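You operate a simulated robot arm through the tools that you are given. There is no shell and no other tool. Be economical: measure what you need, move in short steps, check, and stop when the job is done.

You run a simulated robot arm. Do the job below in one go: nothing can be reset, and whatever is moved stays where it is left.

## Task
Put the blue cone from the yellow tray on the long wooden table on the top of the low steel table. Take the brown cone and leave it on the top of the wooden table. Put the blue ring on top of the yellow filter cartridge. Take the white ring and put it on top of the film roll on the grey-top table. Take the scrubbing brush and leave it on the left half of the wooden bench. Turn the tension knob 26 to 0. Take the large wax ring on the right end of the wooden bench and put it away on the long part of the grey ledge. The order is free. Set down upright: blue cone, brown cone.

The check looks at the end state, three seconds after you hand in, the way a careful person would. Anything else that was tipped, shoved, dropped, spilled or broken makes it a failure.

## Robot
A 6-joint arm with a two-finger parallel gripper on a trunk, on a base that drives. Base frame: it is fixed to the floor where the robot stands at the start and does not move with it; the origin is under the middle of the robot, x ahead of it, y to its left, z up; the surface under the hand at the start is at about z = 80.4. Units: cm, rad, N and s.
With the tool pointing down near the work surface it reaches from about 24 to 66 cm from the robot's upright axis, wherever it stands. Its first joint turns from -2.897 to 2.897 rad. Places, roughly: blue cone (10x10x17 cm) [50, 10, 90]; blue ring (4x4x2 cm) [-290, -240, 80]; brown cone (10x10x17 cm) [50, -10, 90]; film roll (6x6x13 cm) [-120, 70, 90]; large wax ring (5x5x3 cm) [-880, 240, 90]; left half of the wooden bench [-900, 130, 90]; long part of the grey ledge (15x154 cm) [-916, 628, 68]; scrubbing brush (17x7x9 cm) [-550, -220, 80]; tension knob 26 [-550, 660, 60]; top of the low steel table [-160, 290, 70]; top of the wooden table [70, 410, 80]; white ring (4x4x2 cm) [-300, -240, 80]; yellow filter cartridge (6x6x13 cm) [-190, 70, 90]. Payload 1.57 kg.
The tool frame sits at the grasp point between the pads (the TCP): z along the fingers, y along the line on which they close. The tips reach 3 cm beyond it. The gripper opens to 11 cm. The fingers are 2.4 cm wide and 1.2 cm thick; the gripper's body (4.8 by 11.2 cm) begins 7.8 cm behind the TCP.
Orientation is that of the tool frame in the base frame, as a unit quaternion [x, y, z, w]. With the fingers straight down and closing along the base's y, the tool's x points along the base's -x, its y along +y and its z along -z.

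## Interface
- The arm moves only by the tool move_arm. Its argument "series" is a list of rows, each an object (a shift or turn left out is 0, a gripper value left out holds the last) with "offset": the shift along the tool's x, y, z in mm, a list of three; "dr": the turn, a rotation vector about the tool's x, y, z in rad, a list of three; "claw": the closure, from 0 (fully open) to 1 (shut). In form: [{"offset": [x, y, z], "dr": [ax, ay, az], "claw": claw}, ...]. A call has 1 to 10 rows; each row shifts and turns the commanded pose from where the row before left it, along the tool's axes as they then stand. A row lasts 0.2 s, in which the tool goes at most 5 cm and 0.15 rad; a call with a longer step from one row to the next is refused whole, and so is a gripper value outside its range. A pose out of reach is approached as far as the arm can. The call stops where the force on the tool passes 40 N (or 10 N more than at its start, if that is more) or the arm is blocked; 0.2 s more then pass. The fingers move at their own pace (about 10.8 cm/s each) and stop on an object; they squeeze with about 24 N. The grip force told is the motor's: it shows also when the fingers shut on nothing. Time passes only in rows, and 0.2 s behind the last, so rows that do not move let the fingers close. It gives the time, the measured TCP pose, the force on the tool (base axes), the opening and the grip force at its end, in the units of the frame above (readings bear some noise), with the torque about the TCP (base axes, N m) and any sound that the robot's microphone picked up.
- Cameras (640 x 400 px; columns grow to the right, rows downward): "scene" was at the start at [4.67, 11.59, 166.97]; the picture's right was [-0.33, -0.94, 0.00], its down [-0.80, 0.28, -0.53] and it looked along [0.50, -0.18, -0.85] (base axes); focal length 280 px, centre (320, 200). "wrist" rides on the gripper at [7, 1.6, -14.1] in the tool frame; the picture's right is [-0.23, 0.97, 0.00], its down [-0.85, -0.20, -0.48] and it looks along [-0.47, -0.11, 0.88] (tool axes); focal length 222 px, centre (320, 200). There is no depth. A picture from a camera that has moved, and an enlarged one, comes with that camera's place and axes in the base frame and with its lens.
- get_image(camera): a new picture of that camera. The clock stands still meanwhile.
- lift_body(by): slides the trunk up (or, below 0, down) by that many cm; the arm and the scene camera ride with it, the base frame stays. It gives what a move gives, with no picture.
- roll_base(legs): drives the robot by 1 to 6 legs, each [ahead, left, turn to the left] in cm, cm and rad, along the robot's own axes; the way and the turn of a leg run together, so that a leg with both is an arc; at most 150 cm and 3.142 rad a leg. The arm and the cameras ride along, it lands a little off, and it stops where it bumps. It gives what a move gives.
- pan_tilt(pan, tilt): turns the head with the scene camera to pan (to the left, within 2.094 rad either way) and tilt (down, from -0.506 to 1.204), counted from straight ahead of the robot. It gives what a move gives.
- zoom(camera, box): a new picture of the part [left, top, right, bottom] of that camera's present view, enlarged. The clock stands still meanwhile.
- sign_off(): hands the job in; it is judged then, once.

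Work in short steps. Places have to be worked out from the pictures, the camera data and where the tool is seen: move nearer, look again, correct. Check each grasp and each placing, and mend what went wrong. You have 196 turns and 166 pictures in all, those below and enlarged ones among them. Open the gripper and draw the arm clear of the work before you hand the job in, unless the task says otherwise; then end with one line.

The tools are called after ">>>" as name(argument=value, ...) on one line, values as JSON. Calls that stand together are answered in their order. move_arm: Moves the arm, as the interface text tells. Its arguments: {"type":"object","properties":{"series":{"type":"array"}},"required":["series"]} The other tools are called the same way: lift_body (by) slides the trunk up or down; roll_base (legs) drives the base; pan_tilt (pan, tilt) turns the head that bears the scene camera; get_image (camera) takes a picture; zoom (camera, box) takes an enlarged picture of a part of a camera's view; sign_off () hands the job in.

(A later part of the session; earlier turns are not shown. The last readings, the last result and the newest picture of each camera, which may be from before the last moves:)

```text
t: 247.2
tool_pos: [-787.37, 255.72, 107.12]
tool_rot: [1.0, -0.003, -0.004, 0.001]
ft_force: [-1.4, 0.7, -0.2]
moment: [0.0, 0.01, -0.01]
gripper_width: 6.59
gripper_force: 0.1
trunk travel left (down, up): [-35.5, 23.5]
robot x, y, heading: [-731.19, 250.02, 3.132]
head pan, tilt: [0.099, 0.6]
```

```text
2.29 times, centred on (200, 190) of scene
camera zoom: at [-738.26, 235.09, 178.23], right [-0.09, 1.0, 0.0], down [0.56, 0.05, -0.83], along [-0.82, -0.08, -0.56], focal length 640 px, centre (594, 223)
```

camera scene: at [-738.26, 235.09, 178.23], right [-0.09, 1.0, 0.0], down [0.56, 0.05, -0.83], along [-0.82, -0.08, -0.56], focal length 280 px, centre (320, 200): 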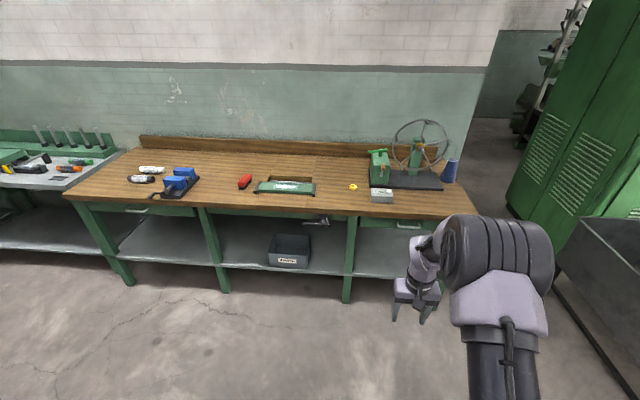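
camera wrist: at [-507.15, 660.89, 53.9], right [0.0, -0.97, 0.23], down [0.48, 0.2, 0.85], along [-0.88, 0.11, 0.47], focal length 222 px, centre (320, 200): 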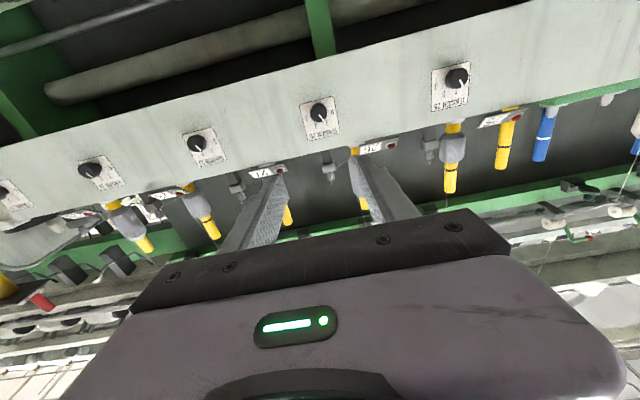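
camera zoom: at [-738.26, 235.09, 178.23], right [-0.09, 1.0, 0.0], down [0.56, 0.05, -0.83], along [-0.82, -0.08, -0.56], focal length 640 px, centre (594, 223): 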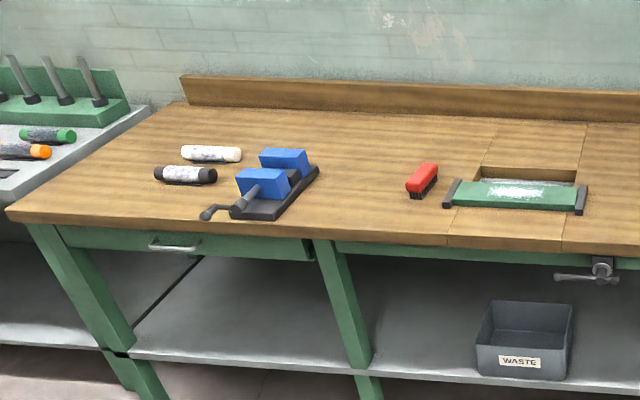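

The yellow wax ring is at about (-883, 241). I raise the trunk, strafe left 14.5, and drive in.

>>> lift_body(by=20)

>>> roll_base(legs=[[0, 14.5, 0.01], [95, 0, 0]])

>>> get_image(camera="wrist")

>>> pan_tilt(pan=0.0, tilt=1.0)

>>> get_image(camera="scene")

```text
t: 249.3
tool_pos: [-787.42, 255.75, 127.12]
tool_rot: [1.0, -0.004, -0.003, 0.002]
ft_force: [0.3, 0.0, 0.2]
moment: [-0.01, 0.02, 0.04]
gripper_width: 6.59
gripper_force: 0.1
trunk travel left (down, up): [-55.5, 3.5]
robot x, y, heading: [-731.31, 249.98, 3.134]
head pan, tilt: [0.099, 0.6]
```

```text
t: 255.3
tool_pos: [-882.82, 239.61, 127.06]
tool_rot: [1.0, 0.006, -0.003, 0.001]
ft_force: [-0.4, -1.1, 0.0]
moment: [0.01, 0.02, 0.0]
gripper_width: 6.6
gripper_force: 0.1
trunk travel left (down, up): [-55.5, 3.5]
robot x, y, heading: [-826.96, 235.03, -3.134]
head pan, tilt: [0.099, 0.6]
```

```text
96 pictures are left
camera wrist: at [-875.75, 238.09, 141.16], right [-0.22, -0.98, 0.0], down [-0.85, 0.19, 0.48], along [-0.47, 0.1, -0.88], focal length 222 px, centre (320, 200)
```

wrist: 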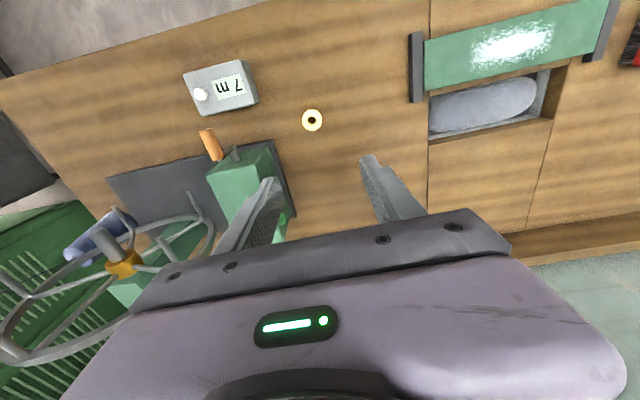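

```text
t: 256.1
tool_pos: [-882.82, 239.7, 127.15]
tool_rot: [1.0, 0.006, -0.003, 0.001]
ft_force: [-0.6, -0.1, 0.2]
moment: [0.0, -0.04, 0.0]
gripper_width: 6.59
gripper_force: 0.1
trunk travel left (down, up): [-55.5, 3.5]
robot x, y, heading: [-826.96, 235.07, -3.13]
head pan, tilt: [0.0, 1.0]
```

```text
95 pictures are left
camera scene: at [-831.61, 220.76, 195.03], right [-0.01, 1.0, 0.0], down [0.84, 0.01, -0.54], along [-0.54, -0.01, -0.84], focal length 280 px, centre (320, 200)
```

scene: 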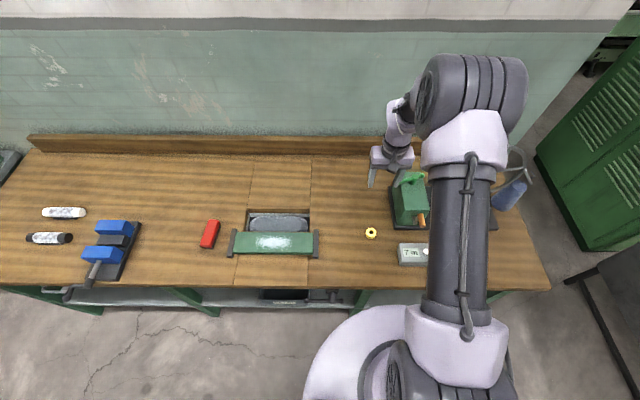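

Both views agree the ring is at (-882.9, 241.1), z≈90. I centre and lower 28 cm.

>>> move_arm(series=[{"offset": [0, -14, 0], "claw": 0.35}, {"offset": [0, 0, 0]}])

>>> lift_body(by=-28)

>>> get_image(camera="wrist")

```text
t: 256.8
tool_pos: [-882.85, 241.04, 127.09]
tool_rot: [1.0, 0.006, -0.002, -0.001]
ft_force: [-0.4, 0.5, 0.1]
moment: [0.01, 0.0, 0.02]
gripper_width: 7.15
gripper_force: 0.0
trunk travel left (down, up): [-55.5, 3.5]
robot x, y, heading: [-826.97, 234.47, -3.135]
head pan, tilt: [0.0, 1.0]
```

```text
t: 259.6
tool_pos: [-882.91, 240.97, 99.11]
tool_rot: [1.0, 0.006, -0.002, 0.001]
ft_force: [0.7, -0.2, 0.0]
moment: [-0.04, 0.0, 0.01]
gripper_width: 7.14
gripper_force: 0.1
trunk travel left (down, up): [-27.5, 31.5]
robot x, y, heading: [-826.73, 234.77, -3.136]
head pan, tilt: [0.0, 1.0]
```

```text
94 pictures are left
camera wrist: at [-875.76, 239.49, 113.17], right [-0.22, -0.98, 0.0], down [-0.85, 0.19, 0.48], along [-0.47, 0.1, -0.88], focal length 222 px, centre (320, 200)
```

wrist: 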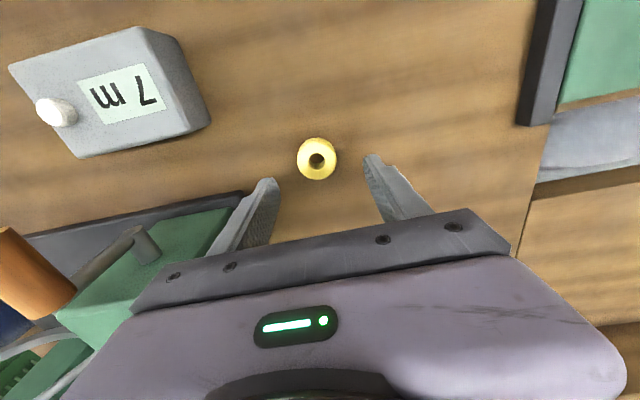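

It is centred. I descend carefully to near the bench surface.

>>> move_arm(series=[{"offset": [0, -2, 40]}, {"offset": [0, 0, 15]}, {"offset": [0, 0, 5]}, {"offset": [0, 0, 5]}, {"offset": [0, 0, 5]}, {"offset": [0, 0, 0]}])

>>> get_image(camera="wrist")

```text
t: 261.0
tool_pos: [-882.82, 241.18, 92.1]
tool_rot: [1.0, 0.006, -0.003, 0.001]
ft_force: [-0.6, -0.4, 0.1]
moment: [0.0, 0.02, -0.02]
gripper_width: 7.15
gripper_force: 0.1
trunk travel left (down, up): [-27.5, 31.5]
robot x, y, heading: [-826.6, 234.54, -3.134]
head pan, tilt: [0.0, 1.0]
```

```text
93 pictures are left
camera wrist: at [-875.78, 239.65, 106.15], right [-0.22, -0.98, 0.0], down [-0.85, 0.19, 0.48], along [-0.47, 0.1, -0.88], focal length 222 px, centre (320, 200)
```

wrist: 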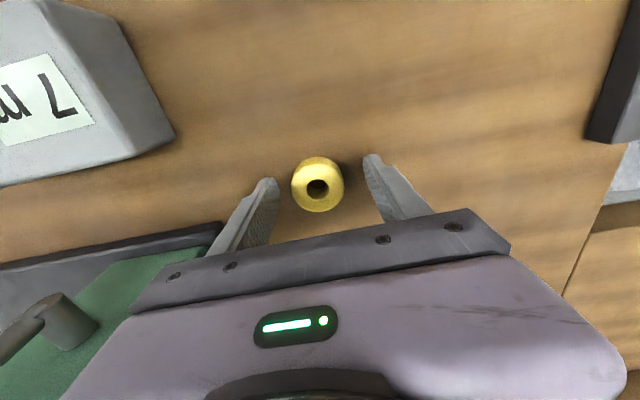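

>>> move_arm(series=[{"offset": [0, 0, 4]}, {"offset": [0, 0, 4]}, {"offset": [0, 0, 4]}, {"offset": [0, 0, 0]}])

```text
t: 262.0
tool_pos: [-882.97, 241.23, 91.02]
tool_rot: [1.0, 0.006, -0.004, 0.001]
ft_force: [-1.2, -0.5, 16.1]
moment: [0.66, -0.18, -0.02]
gripper_width: 7.14
gripper_force: 0.1
trunk travel left (down, up): [-27.5, 31.5]
robot x, y, heading: [-826.99, 235.22, -3.131]
head pan, tilt: [0.0, 1.0]
```

Touched down (tips at about z=88). I back off 2 mm, close, and lift.

>>> move_arm(series=[{"offset": [0, 0, -3]}, {"claw": 1}, {"claw": 1}, {"claw": 1}, {"offset": [0, 0, -20]}, {"offset": [0, 0, -40]}, {"offset": [0, 0, -40]}, {"offset": [0, 0, 0]}])

>>> get_image(camera="wrist")

```text
t: 263.8
tool_pos: [-882.94, 241.35, 101.09]
tool_rot: [1.0, 0.004, -0.002, 0.001]
ft_force: [-1.1, 0.8, -0.3]
moment: [0.01, -0.01, 0.0]
gripper_width: 4.21
gripper_force: 23.6
trunk travel left (down, up): [-27.5, 31.5]
robot x, y, heading: [-826.57, 234.87, -3.127]
head pan, tilt: [0.0, 1.0]
```

```text
92 pictures are left
camera wrist: at [-875.8, 239.72, 115.27], right [-0.22, -0.98, 0.0], down [-0.86, 0.19, 0.48], along [-0.47, 0.1, -0.88], focal length 222 px, centre (320, 200)
```

wrist: 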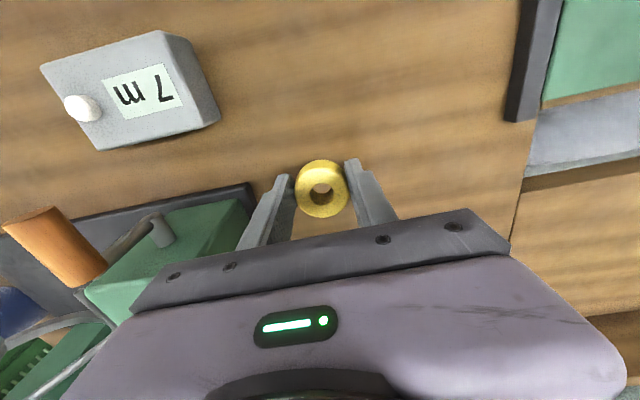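

The ring is held. I raise, back off, and look right toward the ledge.

>>> lift_body(by=20)

>>> roll_base(legs=[[-75, 0, 0]])

>>> pan_tilt(pan=-1.0, tilt=0.35)

>>> get_image(camera="scene")

```text
t: 265.9
tool_pos: [-882.79, 241.22, 121.11]
tool_rot: [1.0, 0.005, -0.003, 0.001]
ft_force: [-0.1, -0.3, -0.6]
moment: [0.02, 0.01, 0.03]
gripper_width: 4.21
gripper_force: 24.1
trunk travel left (down, up): [-47.5, 11.5]
robot x, y, heading: [-826.66, 235.24, -3.135]
head pan, tilt: [0.0, 1.0]
```

```text
t: 270.0
tool_pos: [-807.37, 242.17, 121.18]
tool_rot: [1.0, 0.005, -0.003, 0.001]
ft_force: [0.6, -0.1, 0.3]
moment: [0.0, -0.01, 0.0]
gripper_width: 4.19
gripper_force: 23.9
trunk travel left (down, up): [-47.5, 11.5]
robot x, y, heading: [-751.34, 235.8, -3.128]
head pan, tilt: [0.0, 1.0]
```

```text
t: 271.3
tool_pos: [-807.4, 242.03, 121.22]
tool_rot: [1.0, 0.005, -0.003, 0.001]
ft_force: [0.3, 0.2, 0.5]
moment: [-0.01, 0.0, 0.06]
gripper_width: 4.18
gripper_force: 23.5
trunk travel left (down, up): [-47.5, 11.5]
robot x, y, heading: [-751.51, 236.01, -3.124]
head pan, tilt: [-1.0, 0.351]
```

```text
91 pictures are left
camera scene: at [-754.31, 229.41, 192.5], right [0.84, 0.55, 0.0], down [0.19, -0.29, -0.94], along [-0.52, 0.78, -0.34], focal length 280 px, centre (320, 200)
```

scene: 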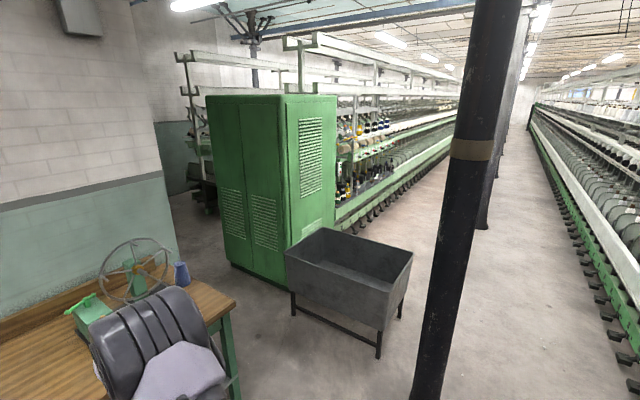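

The ledge lies on the next machine, beyond the basin and the pole. I back up to x≈-711, turn to face +y, and check the gap between pole and mesh cart.

>>> roll_base(legs=[[-40, 0, 0], [0, 0, -1.585]])

>>> pan_tilt(pan=0.0, tilt=0.6)

>>> get_image(camera="scene")

```text
t: 277.7
tool_pos: [-704.13, 291.74, 121.16]
tool_rot: [-0.705, 0.709, 0.002, 0.001]
ft_force: [0.4, 0.0, 0.5]
moment: [0.03, 0.01, -0.01]
gripper_width: 4.18
gripper_force: 24.0
trunk travel left (down, up): [-47.5, 11.5]
robot x, y, heading: [-711.75, 236.62, 1.562]
head pan, tilt: [-1.0, 0.351]
```

```text
t: 278.9
tool_pos: [-704.26, 291.83, 121.19]
tool_rot: [-0.704, 0.71, 0.003, 0.001]
ft_force: [0.1, -0.7, -0.4]
moment: [-0.01, 0.01, 0.02]
gripper_width: 4.16
gripper_force: 24.3
trunk travel left (down, up): [-47.5, 11.5]
robot x, y, heading: [-711.71, 236.21, 1.561]
head pan, tilt: [0.0, 0.6]
```

```text
90 pictures are left
camera scene: at [-725.38, 242.9, 190.23], right [1.0, -0.01, 0.0], down [0.0, -0.56, -0.83], along [0.01, 0.83, -0.56], focal length 280 px, centre (320, 200)
```

scene: 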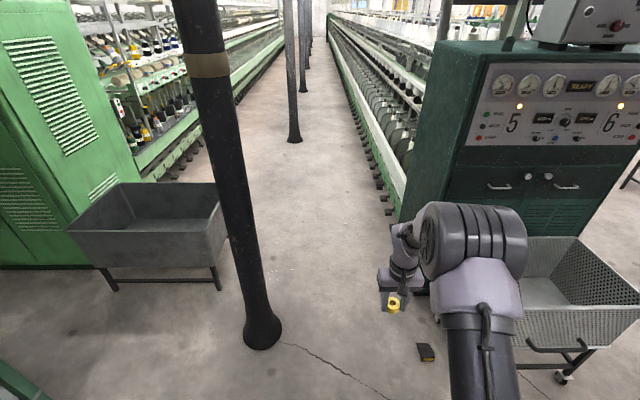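

The gap is centred near x=-697. I shift right 14 and drive up the aisle past the pole.

>>> roll_base(legs=[[0, -14, 0.01], [145, 0, 0], [145, 0, 0]])

>>> pan_tilt(pan=0.9, tilt=0.6)

>>> get_image(camera="scene")

```text
t: 293.9
tool_pos: [-688.81, 582.75, 121.23]
tool_rot: [-0.703, 0.711, 0.002, 0.002]
ft_force: [-0.4, 1.2, 0.1]
moment: [-0.02, 0.01, 0.0]
gripper_width: 4.14
gripper_force: 24.0
trunk travel left (down, up): [-47.5, 11.5]
robot x, y, heading: [-696.42, 526.94, 1.558]
head pan, tilt: [0.0, 0.6]
```

```text
t: 295.1
tool_pos: [-688.88, 582.88, 121.19]
tool_rot: [-0.703, 0.712, 0.002, 0.001]
ft_force: [0.6, -0.5, -0.8]
moment: [0.0, 0.03, -0.02]
gripper_width: 4.12
gripper_force: 24.1
trunk travel left (down, up): [-47.5, 11.5]
robot x, y, heading: [-696.67, 527.12, 1.558]
head pan, tilt: [0.901, 0.6]
```

```text
89 pictures are left
camera scene: at [-717.26, 530.66, 190.23], right [0.63, 0.78, 0.0], down [0.44, -0.36, -0.83], along [-0.64, 0.52, -0.56], focal length 280 px, centre (320, 200)
```

scene: 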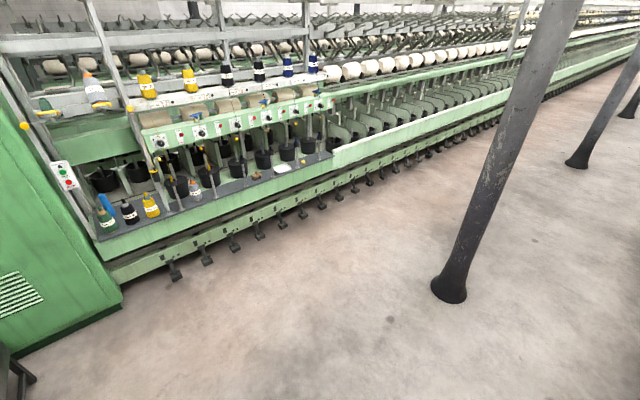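

>>> zoom(camera="scene", box=[80, 110, 350, 260])

```text
2.37 times, centred on (215, 185) of scene
camera zoom: at [-717.26, 530.66, 190.23], right [0.63, 0.78, 0.0], down [0.44, -0.36, -0.83], along [-0.64, 0.52, -0.56], focal length 663 px, centre (569, 236)
```

zoom: 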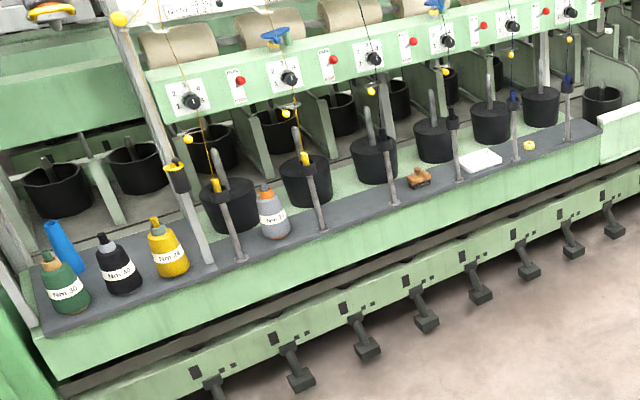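

The ledge's long part runs at x≈-903 to -918, with thread posts every 27 cm at x≈-912. The gap between posts near y≈596 is free. I turn left, align, and approach.

>>> roll_base(legs=[[0, 0, 1.583], [0, -63, 0], [130, 0, 0]])

>>> pan_tilt(pan=0.1, tilt=0.85)

>>> get_image(camera="scene")

>>> get_image(camera="wrist")

```text
t: 308.6
tool_pos: [-881.77, 596.71, 121.11]
tool_rot: [1.0, 0.003, -0.002, 0.001]
ft_force: [0.2, -0.5, -0.8]
moment: [-0.02, 0.01, 0.04]
gripper_width: 4.14
gripper_force: 24.0
trunk travel left (down, up): [-47.5, 11.5]
robot x, y, heading: [-825.77, 589.86, -3.137]
head pan, tilt: [0.901, 0.6]
```

```text
t: 309.7
tool_pos: [-881.79, 596.7, 121.15]
tool_rot: [1.0, 0.002, -0.003, 0.002]
ft_force: [-0.1, 0.4, -0.4]
moment: [0.0, -0.01, -0.01]
gripper_width: 4.14
gripper_force: 23.8
trunk travel left (down, up): [-47.5, 11.5]
robot x, y, heading: [-825.77, 589.91, -3.139]
head pan, tilt: [0.099, 0.85]
```

```text
87 pictures are left
camera scene: at [-831.43, 575.07, 188.14], right [-0.1, 0.99, 0.0], down [0.75, 0.08, -0.66], along [-0.66, -0.07, -0.75], focal length 280 px, centre (320, 200)
```

scene: 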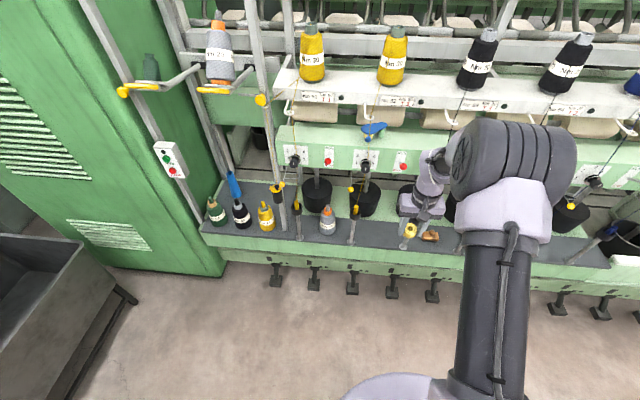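

```text
86 pictures are left
camera wrist: at [-874.64, 595.08, 135.25], right [-0.22, -0.97, 0.0], down [-0.85, 0.2, 0.48], along [-0.47, 0.11, -0.88], focal length 222 px, centre (320, 200)
```

wrist: 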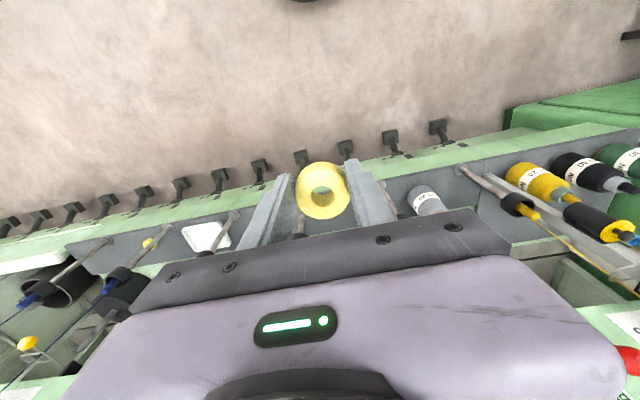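

>>> zoom(camera="scene", box=[310, 200, 450, 280])

>>> zoom(camera="wrist", box=[180, 130, 460, 270])

```text
4.57 times, centred on (380, 240) of scene
camera zoom: at [-831.43, 575.07, 188.14], right [-0.1, 0.99, 0.0], down [0.75, 0.08, -0.66], along [-0.66, -0.07, -0.75], focal length 1279 px, centre (46, 17)
```

zoom: 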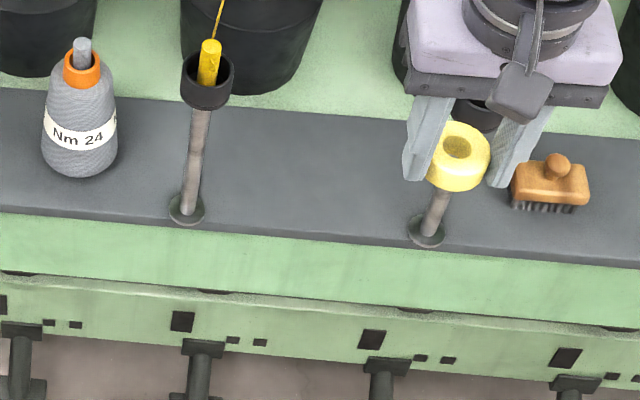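

```text
2.29 times, centred on (320, 200) of wrist
camera zoom: at [-874.64, 595.08, 135.25], right [-0.22, -0.97, 0.0], down [-0.85, 0.2, 0.48], along [-0.47, 0.11, -0.88], focal length 508 px, centre (320, 200)
```

zoom: 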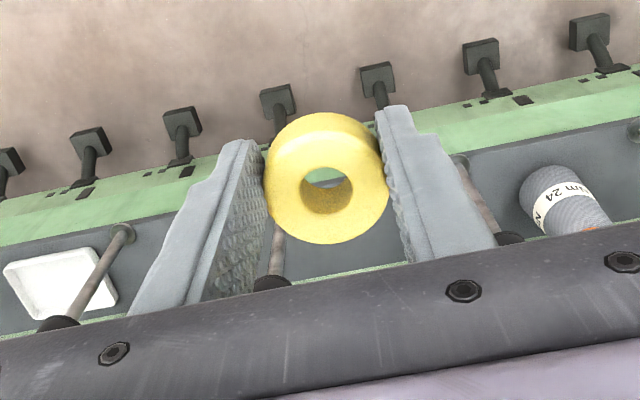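

The control panel overhangs the ledge (x≈-906, z≈115–138), so a vertical hand would foul it. I pitch the hand about 34° so it enters under the panel, and shift to y=595.3.

>>> move_arm(series=[{"dr": [0, -0.15, 0], "claw": 1, "offset": [0, 13, 0]}, {"dr": [0, -0.15, 0]}, {"dr": [0, -0.15, 0]}, {"dr": [0, -0.15, 0]}, {"offset": [0, 0, 0]}])

>>> lift_body(by=-40)

>>> get_image(camera="scene")

>>> get_image(camera="wrist")

```text
t: 310.9
tool_pos: [-881.7, 594.38, 121.21]
tool_rot: [0.977, 0.007, -0.21, 0.023]
ft_force: [-0.6, 0.2, -0.7]
moment: [-0.02, 0.01, 0.01]
gripper_width: 4.11
gripper_force: 24.0
out of reach, approached as far as the arm can: row 3, 4
trunk travel left (down, up): [-47.5, 11.5]
robot x, y, heading: [-825.85, 589.91, -3.134]
head pan, tilt: [0.099, 0.85]
```

```text
t: 314.8
tool_pos: [-881.73, 594.24, 81.3]
tool_rot: [0.977, 0.007, -0.211, 0.024]
ft_force: [-0.6, 0.6, 0.1]
moment: [0.04, 0.03, 0.02]
gripper_width: 4.11
gripper_force: 24.4
trunk travel left (down, up): [-7.5, 51.5]
robot x, y, heading: [-826.09, 590.21, -3.137]
head pan, tilt: [0.099, 0.85]
```

```text
83 pictures are left
camera scene: at [-831.43, 575.08, 148.14], right [-0.1, 0.99, 0.0], down [0.75, 0.08, -0.66], along [-0.66, -0.07, -0.75], focal length 280 px, centre (320, 200)
```

scene: 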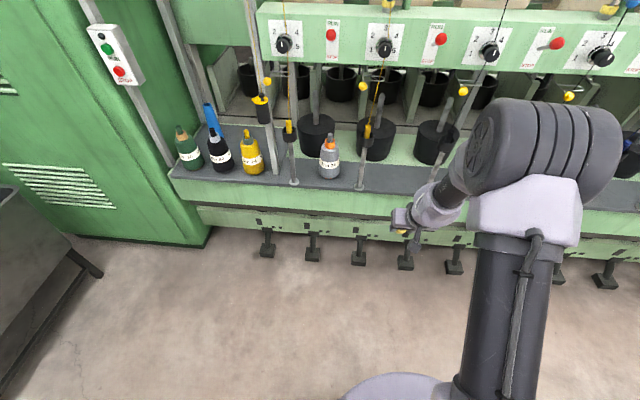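

```text
82 pictures are left
camera wrist: at [-869.51, 593.33, 91.23], right [-0.18, -0.97, 0.13], down [-0.59, 0.22, 0.78], along [-0.79, 0.06, -0.61], focal length 222 px, centre (320, 200)
```

wrist: 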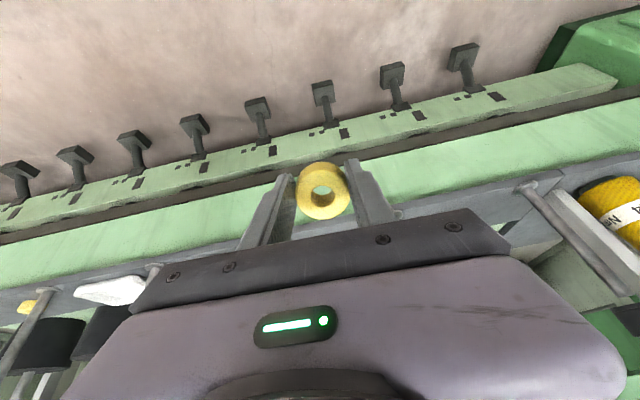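

The arm allowed a 24° pitch, which still clears the panel by my estimate. I drive the hand in 32 cm between the posts at height 81.

>>> roll_base(legs=[[20, -1, 0]])

>>> get_image(camera="scene")

>>> get_image(camera="wrist")

```text
t: 316.4
tool_pos: [-901.71, 595.17, 81.11]
tool_rot: [0.978, 0.008, -0.209, 0.024]
ft_force: [-0.4, 0.1, -1.6]
moment: [-0.01, -0.03, 0.02]
gripper_width: 4.15
gripper_force: 24.5
trunk travel left (down, up): [-7.5, 51.5]
robot x, y, heading: [-845.74, 591.04, -3.136]
head pan, tilt: [0.099, 0.85]
```

```text
81 pictures are left
camera scene: at [-851.39, 575.96, 148.13], right [-0.1, 0.99, 0.0], down [0.75, 0.08, -0.66], along [-0.66, -0.07, -0.75], focal length 280 px, centre (320, 200)
```

scene: 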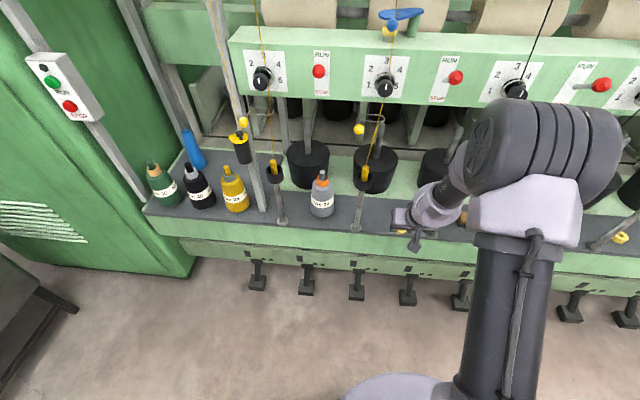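

```text
80 pictures are left
camera wrist: at [-889.46, 594.19, 91.21], right [-0.18, -0.97, 0.13], down [-0.59, 0.22, 0.78], along [-0.79, 0.06, -0.61], focal length 222 px, centre (320, 200)
```

wrist: 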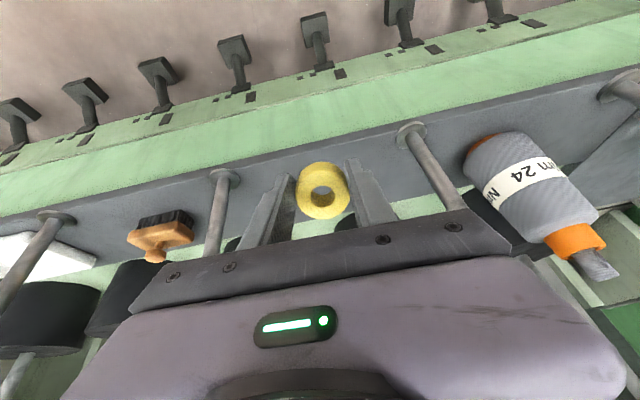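

Between the posts the hand is well centred. I advance the last 12 cm.

>>> roll_base(legs=[[12.5, 0, 0]])

>>> get_image(camera="wrist")

>>> get_image(camera="scene")

```text
t: 317.6
tool_pos: [-914.14, 595.16, 81.26]
tool_rot: [0.977, 0.007, -0.21, 0.023]
ft_force: [-1.0, 0.2, -0.2]
moment: [0.0, -0.02, 0.02]
gripper_width: 4.13
gripper_force: 24.0
trunk travel left (down, up): [-7.5, 51.5]
robot x, y, heading: [-858.34, 590.89, -3.136]
head pan, tilt: [0.099, 0.85]
```

```text
79 pictures are left
camera wrist: at [-901.85, 594.15, 91.21], right [-0.18, -0.97, 0.13], down [-0.59, 0.22, 0.78], along [-0.79, 0.06, -0.61], focal length 222 px, centre (320, 200)
```

wrist: 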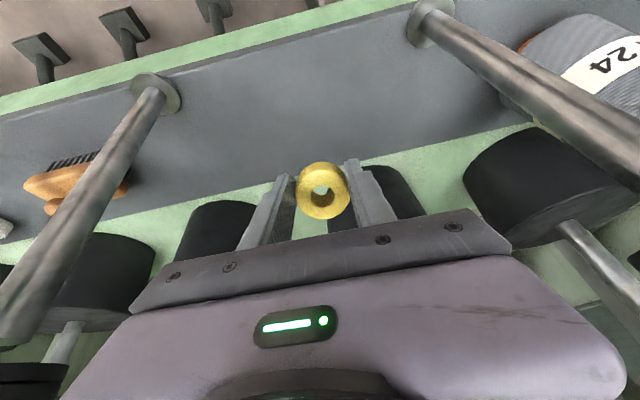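

```text
78 pictures are left
camera scene: at [-863.8, 575.9, 148.13], right [-0.1, 0.99, 0.0], down [0.75, 0.08, -0.66], along [-0.66, -0.07, -0.75], focal length 280 px, centre (320, 200)
```

scene: 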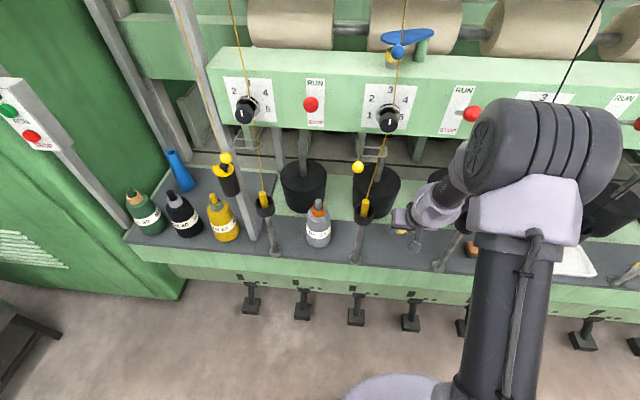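

Directly below the ring is the middle of the ledge. I lower the trunk 7 cm, then ease down with the arm.

>>> lift_body(by=-7)

>>> move_arm(series=[{"offset": [4, 0, 9], "claw": 1}, {"offset": [2, 0, 4.5]}, {"offset": [2, 0, 4.5]}, {"offset": [0, 0, 0]}])

>>> get_image(camera="wrist")

```text
t: 318.7
tool_pos: [-914.14, 595.09, 74.19]
tool_rot: [0.977, 0.007, -0.21, 0.024]
ft_force: [-0.4, 0.9, 0.2]
moment: [0.01, -0.01, -0.01]
gripper_width: 4.14
gripper_force: 24.1
trunk travel left (down, up): [-0.5, 58.5]
robot x, y, heading: [-857.91, 590.9, -3.138]
head pan, tilt: [0.099, 0.85]
```

```text
t: 319.7
tool_pos: [-914.16, 595.01, 72.26]
tool_rot: [0.978, 0.007, -0.209, 0.023]
ft_force: [-0.3, -0.5, -0.7]
moment: [-0.01, -0.01, 0.0]
gripper_width: 4.15
gripper_force: 23.9
trunk travel left (down, up): [-0.5, 58.5]
robot x, y, heading: [-858.04, 590.92, -3.135]
head pan, tilt: [0.099, 0.85]
```

```text
77 pictures are left
camera wrist: at [-901.82, 594.06, 82.29], right [-0.18, -0.97, 0.13], down [-0.59, 0.22, 0.78], along [-0.79, 0.06, -0.61], focal length 222 px, centre (320, 200)
```

wrist: 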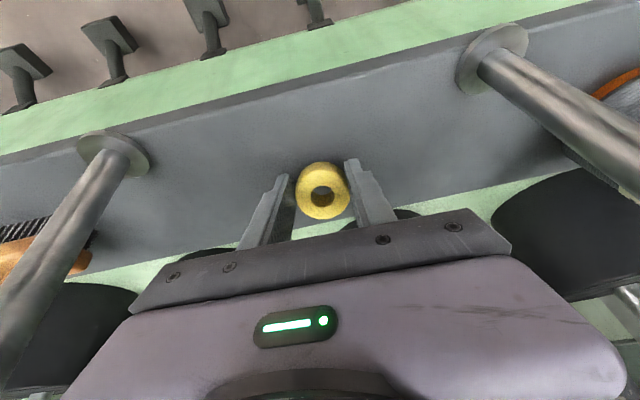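

I descend in fine steps to contact.

>>> move_arm(series=[{"offset": [1.6, 0, 3.6], "claw": 1}, {"offset": [1.2, 0, 2.7]}, {"offset": [1.2, 0, 2.7]}, {"offset": [0, 0, 0]}])

```text
t: 320.7
tool_pos: [-914.12, 595.03, 71.38]
tool_rot: [0.977, 0.008, -0.211, 0.024]
ft_force: [0.0, -0.5, 11.6]
moment: [0.07, 0.04, -0.01]
gripper_width: 4.11
gripper_force: 23.4
trunk travel left (down, up): [-0.5, 58.5]
robot x, y, heading: [-858.35, 590.63, -3.138]
head pan, tilt: [0.099, 0.85]
```

In contact. I release gently and back out along the tool axis.

>>> move_arm(series=[{"claw": 0.5}, {"claw": 0.5}, {"claw": 0.45, "offset": [0, 0, -10]}, {"offset": [0, 0, -20]}, {"offset": [0, 0, -30]}, {"offset": [0, 0, -30]}, {"offset": [0, 0, 0]}])

>>> get_image(camera="wrist")

```text
t: 322.3
tool_pos: [-910.45, 595.38, 79.49]
tool_rot: [0.977, 0.007, -0.211, 0.024]
ft_force: [0.7, -0.2, 1.0]
moment: [-0.01, 0.03, 0.03]
gripper_width: 6.03
gripper_force: 0.0
trunk travel left (down, up): [-0.5, 58.5]
robot x, y, heading: [-858.27, 591.1, -3.136]
head pan, tilt: [0.099, 0.85]
```

```text
76 pictures are left
camera wrist: at [-898.1, 594.38, 89.53], right [-0.18, -0.97, 0.13], down [-0.59, 0.22, 0.78], along [-0.79, 0.06, -0.61], focal length 222 px, centre (320, 200)
```

wrist: 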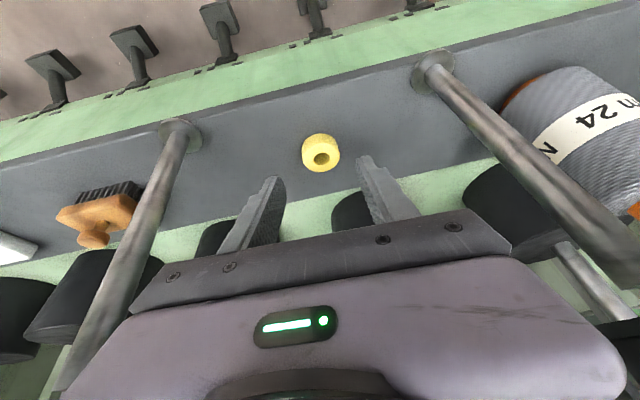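

The wax ring rests flat on the ledge. I back out, raise, level the hand, and return down the aisle.

>>> roll_base(legs=[[-60, 0, 0]])

>>> lift_body(by=45)

>>> move_arm(series=[{"dr": [0, 0.15, 0]}, {"dr": [0, 0.15, 0]}, {"dr": [0, 0.125, 0]}, {"offset": [0, 0, 0]}])

>>> roll_base(legs=[[-101, 0, 0], [0, 0, 1.571], [145, 0, 0], [145, 0, 0]])

```text
t: 325.7
tool_pos: [-850.54, 595.58, 79.53]
tool_rot: [0.978, 0.009, -0.209, 0.024]
ft_force: [0.2, 1.0, 0.0]
moment: [-0.05, 0.03, -0.01]
gripper_width: 6.05
gripper_force: 0.0
trunk travel left (down, up): [-0.5, 58.5]
robot x, y, heading: [-798.31, 591.32, -3.132]
head pan, tilt: [0.099, 0.85]
```

```text
refused: 45 is not a number from -40 to 40
```

```text
t: 326.7
tool_pos: [-850.64, 595.57, 79.44]
tool_rot: [1.0, 0.013, 0.001, 0.021]
ft_force: [0.0, -0.4, -0.6]
moment: [0.01, 0.01, 0.03]
gripper_width: 6.05
gripper_force: 0.1
trunk travel left (down, up): [-0.5, 58.5]
robot x, y, heading: [-798.29, 591.23, -3.139]
head pan, tilt: [0.099, 0.85]
```

```text
t: 349.4
tool_pos: [-692.43, 249.37, 79.57]
tool_rot: [0.69, 0.724, 0.015, 0.014]
ft_force: [0.8, 0.0, 0.0]
moment: [0.0, 0.01, 0.04]
gripper_width: 6.07
gripper_force: 0.0
trunk travel left (down, up): [-0.5, 58.5]
robot x, y, heading: [-688.92, 301.42, -1.541]
head pan, tilt: [0.099, 0.85]
```

Now raise the trunk and look toward the brush area.

>>> lift_body(by=38)

>>> pan_tilt(pan=0.15, tilt=0.35)

>>> get_image(camera="scene")

```text
t: 353.1
tool_pos: [-692.33, 249.31, 117.42]
tool_rot: [0.689, 0.724, 0.016, 0.014]
ft_force: [0.8, 0.1, 0.2]
moment: [-0.01, 0.01, 0.02]
gripper_width: 6.05
gripper_force: 0.1
trunk travel left (down, up): [-38.5, 20.5]
robot x, y, heading: [-689.01, 301.78, -1.545]
head pan, tilt: [0.099, 0.85]
```

```text
t: 354.0
tool_pos: [-692.47, 249.29, 117.43]
tool_rot: [0.689, 0.724, 0.016, 0.014]
ft_force: [0.5, -0.3, 0.1]
moment: [0.0, 0.01, 0.0]
gripper_width: 6.03
gripper_force: 0.2
trunk travel left (down, up): [-38.5, 20.5]
robot x, y, heading: [-688.94, 301.55, -1.54]
head pan, tilt: [0.15, 0.351]
```

```text
75 pictures are left
camera scene: at [-673.36, 294.77, 183.49], right [-0.98, -0.18, 0.0], down [-0.06, 0.34, -0.94], along [0.17, -0.92, -0.34], focal length 280 px, centre (320, 200)
```

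scene: 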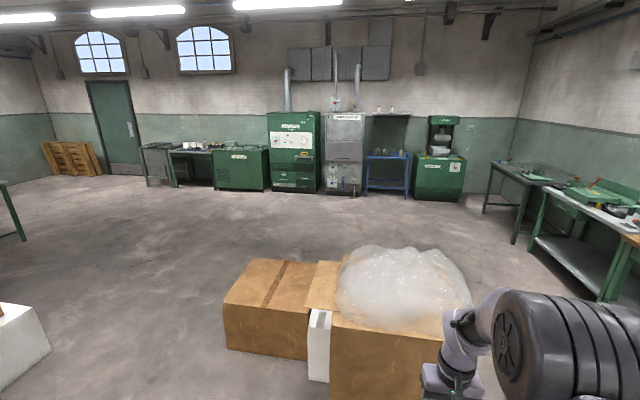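

>>> zoom(camera="scene", box=[180, 90, 420, 210])

```text
2.67 times, centred on (300, 150) of scene
camera zoom: at [-673.36, 294.77, 183.49], right [-0.98, -0.18, 0.0], down [-0.06, 0.34, -0.94], along [0.17, -0.92, -0.34], focal length 746 px, centre (373, 333)
```

zoom: 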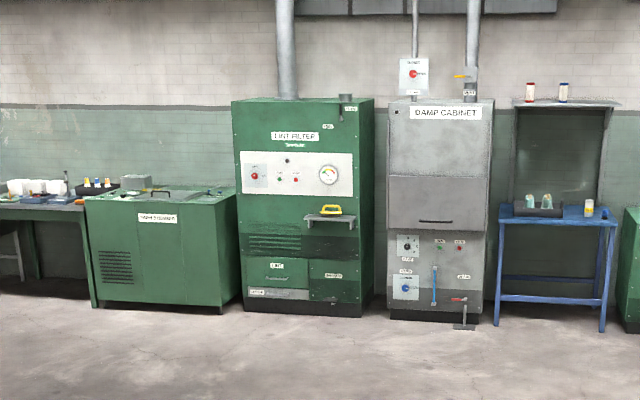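

The brush is the yellow-handled item on a small shelf on the lint-filter cabinet. I go around the cartons through the gap at x≈-503.

>>> roll_base(legs=[[60, 0, -0.028], [0, 150, 0], [0, 37, 0], [140, 0, 0], [140, 0, 0]])

>>> pan_tilt(pan=-0.1, tilt=0.45)

>>> get_image(camera="scene")

```text
t: 379.4
tool_pos: [-514.04, -91.3, 117.38]
tool_rot: [0.71, 0.704, 0.016, 0.014]
ft_force: [0.8, 0.1, 0.2]
moment: [0.0, -0.01, 0.01]
gripper_width: 6.06
gripper_force: 0.1
trunk travel left (down, up): [-38.5, 20.5]
robot x, y, heading: [-507.8, -39.21, -1.6]
head pan, tilt: [0.15, 0.351]
```

```text
t: 380.2
tool_pos: [-513.99, -91.13, 117.49]
tool_rot: [0.711, 0.703, 0.015, 0.014]
ft_force: [-0.3, 0.0, 0.1]
moment: [-0.02, -0.01, 0.01]
gripper_width: 6.03
gripper_force: 0.0
trunk travel left (down, up): [-38.5, 20.5]
robot x, y, heading: [-507.7, -39.53, -1.598]
head pan, tilt: [-0.099, 0.45]
```

```text
73 pictures are left
camera scene: at [-494.75, -46.77, 182.58], right [-0.99, 0.13, 0.0], down [0.06, 0.43, -0.9], along [-0.12, -0.89, -0.43], focal length 280 px, centre (320, 200)
```

scene: 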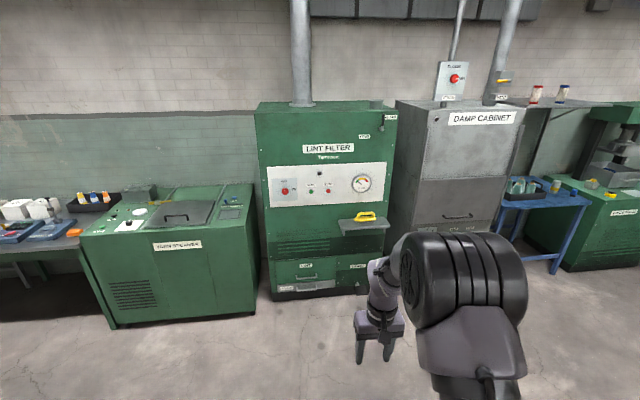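

>>> zoom(camera="scene", box=[310, 180, 430, 255])

```text
5.33 times, centred on (370, 218) of scene
camera zoom: at [-494.75, -46.77, 182.58], right [-0.99, 0.13, 0.0], down [0.06, 0.43, -0.9], along [-0.12, -0.89, -0.43], focal length 1492 px, centre (53, 107)
```

zoom: 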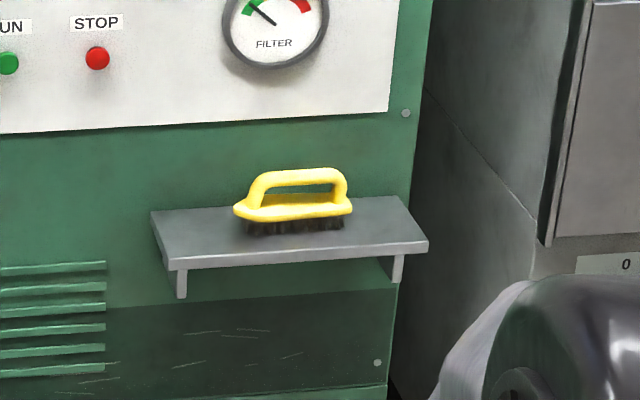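

It's a loop-handled brush lying along x on the shelf. I straighten, line up at x≈-550, and move nearer.

>>> roll_base(legs=[[0, 0, 0.027], [65, -37, 0]])

>>> pan_tilt(pan=0.0, tilt=0.65)

>>> get_image(camera="scene")

>>> get_image(camera="wrist")

```text
t: 384.6
tool_pos: [-549.85, -155.86, 117.37]
tool_rot: [0.7, 0.713, 0.016, 0.015]
ft_force: [0.0, -0.3, 0.2]
moment: [0.01, 0.02, 0.02]
gripper_width: 6.03
gripper_force: 0.0
trunk travel left (down, up): [-38.5, 20.5]
robot x, y, heading: [-545.16, -103.97, -1.568]
head pan, tilt: [-0.099, 0.45]
```

```text
t: 385.4
tool_pos: [-549.9, -155.7, 117.4]
tool_rot: [0.7, 0.714, 0.016, 0.014]
ft_force: [-0.2, -0.2, 0.8]
moment: [0.0, -0.01, -0.04]
gripper_width: 6.05
gripper_force: 0.0
trunk travel left (down, up): [-38.5, 20.5]
robot x, y, heading: [-545.29, -103.31, -1.57]
head pan, tilt: [0.0, 0.649]
```

```text
71 pictures are left
camera scene: at [-530.87, -110.34, 180.8], right [-1.0, 0.0, 0.0], down [0.0, 0.6, -0.8], along [0.0, -0.8, -0.6], focal length 280 px, centre (320, 200)
```

scene: 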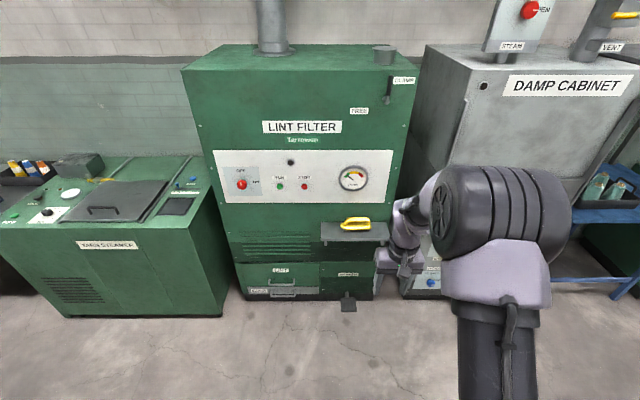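

```text
70 pictures are left
camera wrist: at [-548.91, -148.81, 131.6], right [0.98, -0.21, 0.04], down [-0.2, -0.86, 0.47], along [-0.06, -0.47, -0.88], focal length 222 px, centre (320, 200)
```

wrist: 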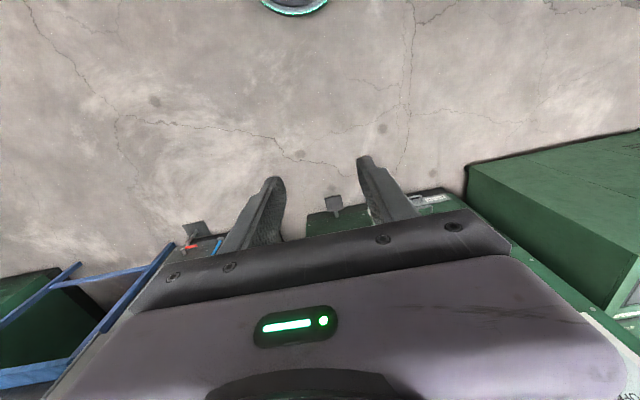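

Now I level the hand and rotate it 90° about the vertical, so that it closes across the brush's handle.

>>> move_arm(series=[{"dr": [0.042, 0, 0], "claw": 0.3}, {"dr": [0, 0, 0.15]}, {"dr": [0, 0, 0.15]}, {"dr": [0, 0, 0.15]}, {"dr": [0, 0, 0.15]}, {"dr": [0, 0, 0.15]}, {"dr": [0, 0, 0.15]}, {"dr": [0, 0, 0.15]}, {"dr": [0, 0, 0.15]}, {"dr": [0, 0, 0.15]}])

>>> move_arm(series=[{"dr": [0, 0, 0.15]}, {"dr": [0, 0, 0.07]}, {"offset": [0, 0, 0]}])

>>> roll_base(legs=[[40, 0, 0]])

>>> get_image(camera="wrist")

>>> get_image(camera="scene")

```text
t: 387.6
tool_pos: [-549.85, -155.68, 117.42]
tool_rot: [0.993, 0.118, 0.0, 0.0]
ft_force: [-0.8, 0.7, 0.4]
moment: [-0.01, 0.03, -0.01]
gripper_width: 7.67
gripper_force: 0.1
trunk travel left (down, up): [-38.5, 20.5]
robot x, y, heading: [-544.88, -103.92, -1.569]
head pan, tilt: [0.0, 0.649]
```

```text
t: 388.4
tool_pos: [-549.98, -155.7, 117.44]
tool_rot: [1.0, 0.01, -0.001, -0.001]
ft_force: [-0.3, 0.2, 0.0]
moment: [0.0, 0.02, 0.02]
gripper_width: 7.7
gripper_force: 0.2
trunk travel left (down, up): [-38.5, 20.5]
robot x, y, heading: [-545.03, -103.77, -1.575]
head pan, tilt: [0.0, 0.649]
```

```text
t: 390.8
tool_pos: [-550.29, -195.7, 117.35]
tool_rot: [1.0, 0.007, 0.001, -0.001]
ft_force: [0.5, 0.4, -0.1]
moment: [0.03, 0.0, 0.01]
gripper_width: 7.69
gripper_force: 0.1
trunk travel left (down, up): [-38.5, 20.5]
robot x, y, heading: [-545.41, -143.67, -1.577]
head pan, tilt: [0.0, 0.649]
```

```text
69 pictures are left
camera wrist: at [-543.13, -197.31, 131.51], right [-0.21, -0.98, 0.0], down [-0.86, 0.18, 0.48], along [-0.47, 0.1, -0.88], focal length 222 px, centre (320, 200)
```

wrist: 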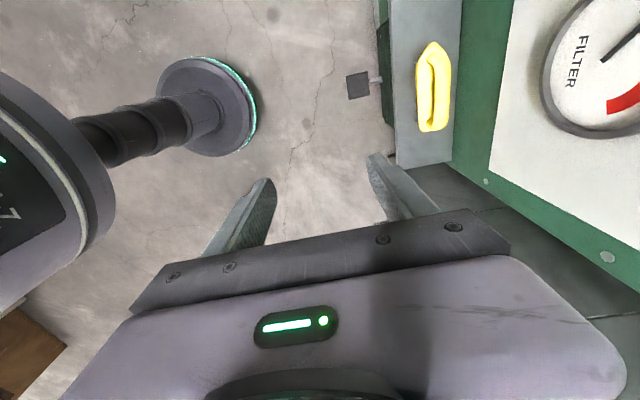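

```text
68 pictures are left
camera scene: at [-531.02, -150.44, 180.79], right [-1.0, 0.0, 0.0], down [0.0, 0.6, -0.8], along [0.0, -0.8, -0.6], focal length 280 px, centre (320, 200)
```

scene: 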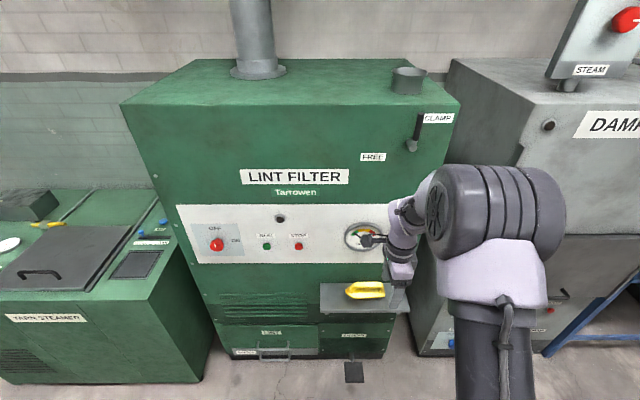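

The handle centre is near (-550.3, -217.5, z≈85), and the cabinet face is at y≈-227. I drive 17 closer, then look down again.

>>> roll_base(legs=[[17, 0, 0.005]])

>>> get_image(camera="wrist")

```text
t: 392.3
tool_pos: [-549.95, -212.84, 117.35]
tool_rot: [1.0, 0.012, 0.0, -0.001]
ft_force: [0.6, -0.6, 0.1]
moment: [0.04, 0.01, 0.0]
gripper_width: 7.73
gripper_force: 0.2
trunk travel left (down, up): [-38.5, 20.5]
robot x, y, heading: [-545.2, -160.42, -1.567]
head pan, tilt: [0.0, 0.649]
```

```text
67 pictures are left
camera wrist: at [-542.81, -214.39, 131.5], right [-0.21, -0.98, 0.0], down [-0.86, 0.18, 0.48], along [-0.47, 0.1, -0.88], focal length 222 px, centre (320, 200)
```

wrist: 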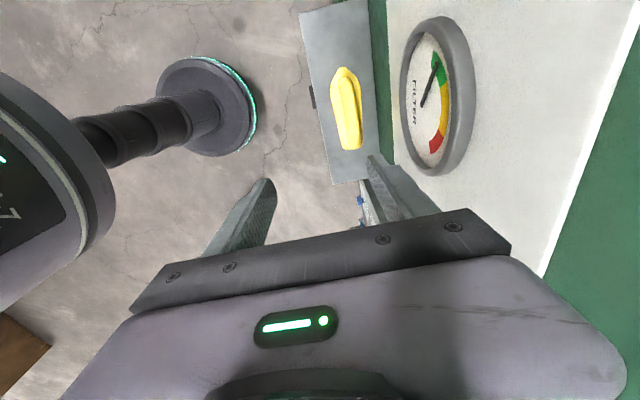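

I lower 20 cm here (still above the brush), then refine.

>>> lift_body(by=-20)

>>> get_image(camera="wrist")

>>> zoom(camera="scene", box=[300, 200, 460, 340])

```text
t: 394.5
tool_pos: [-549.91, -212.73, 97.39]
tool_rot: [1.0, 0.012, 0.0, -0.001]
ft_force: [-0.2, 0.2, 0.0]
moment: [0.02, -0.01, 0.0]
gripper_width: 7.71
gripper_force: 0.1
trunk travel left (down, up): [-18.5, 40.5]
robot x, y, heading: [-545.22, -160.72, -1.568]
head pan, tilt: [0.0, 0.649]
```

```text
66 pictures are left
camera wrist: at [-542.82, -214.29, 111.55], right [-0.21, -0.98, 0.0], down [-0.86, 0.18, 0.48], along [-0.47, 0.1, -0.88], focal length 222 px, centre (320, 200)
```

wrist: 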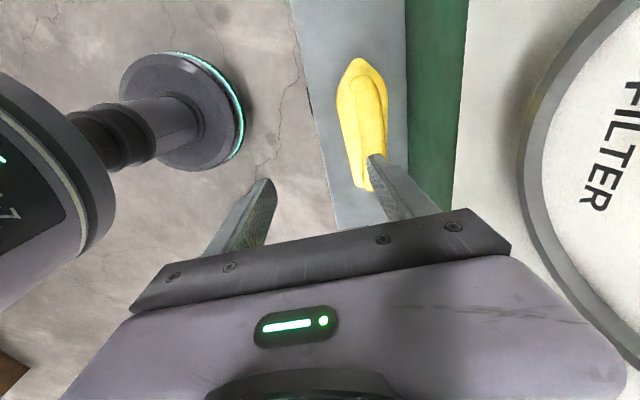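

```text
2.86 times, centred on (380, 270) of scene
camera zoom: at [-531.01, -167.32, 160.81], right [-1.0, 0.0, 0.0], down [0.0, 0.6, -0.8], along [0.0, -0.8, -0.6], focal length 799 px, centre (149, 0)
```

zoom: 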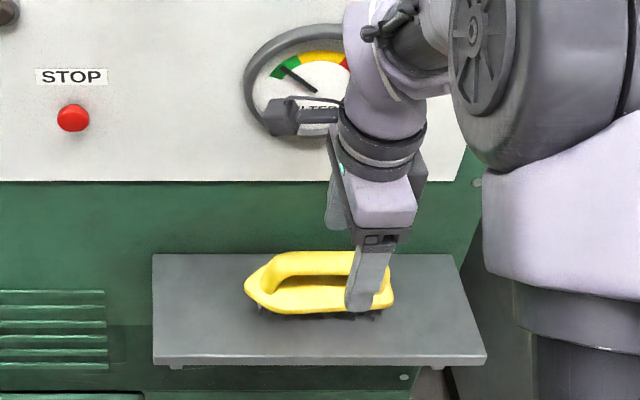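

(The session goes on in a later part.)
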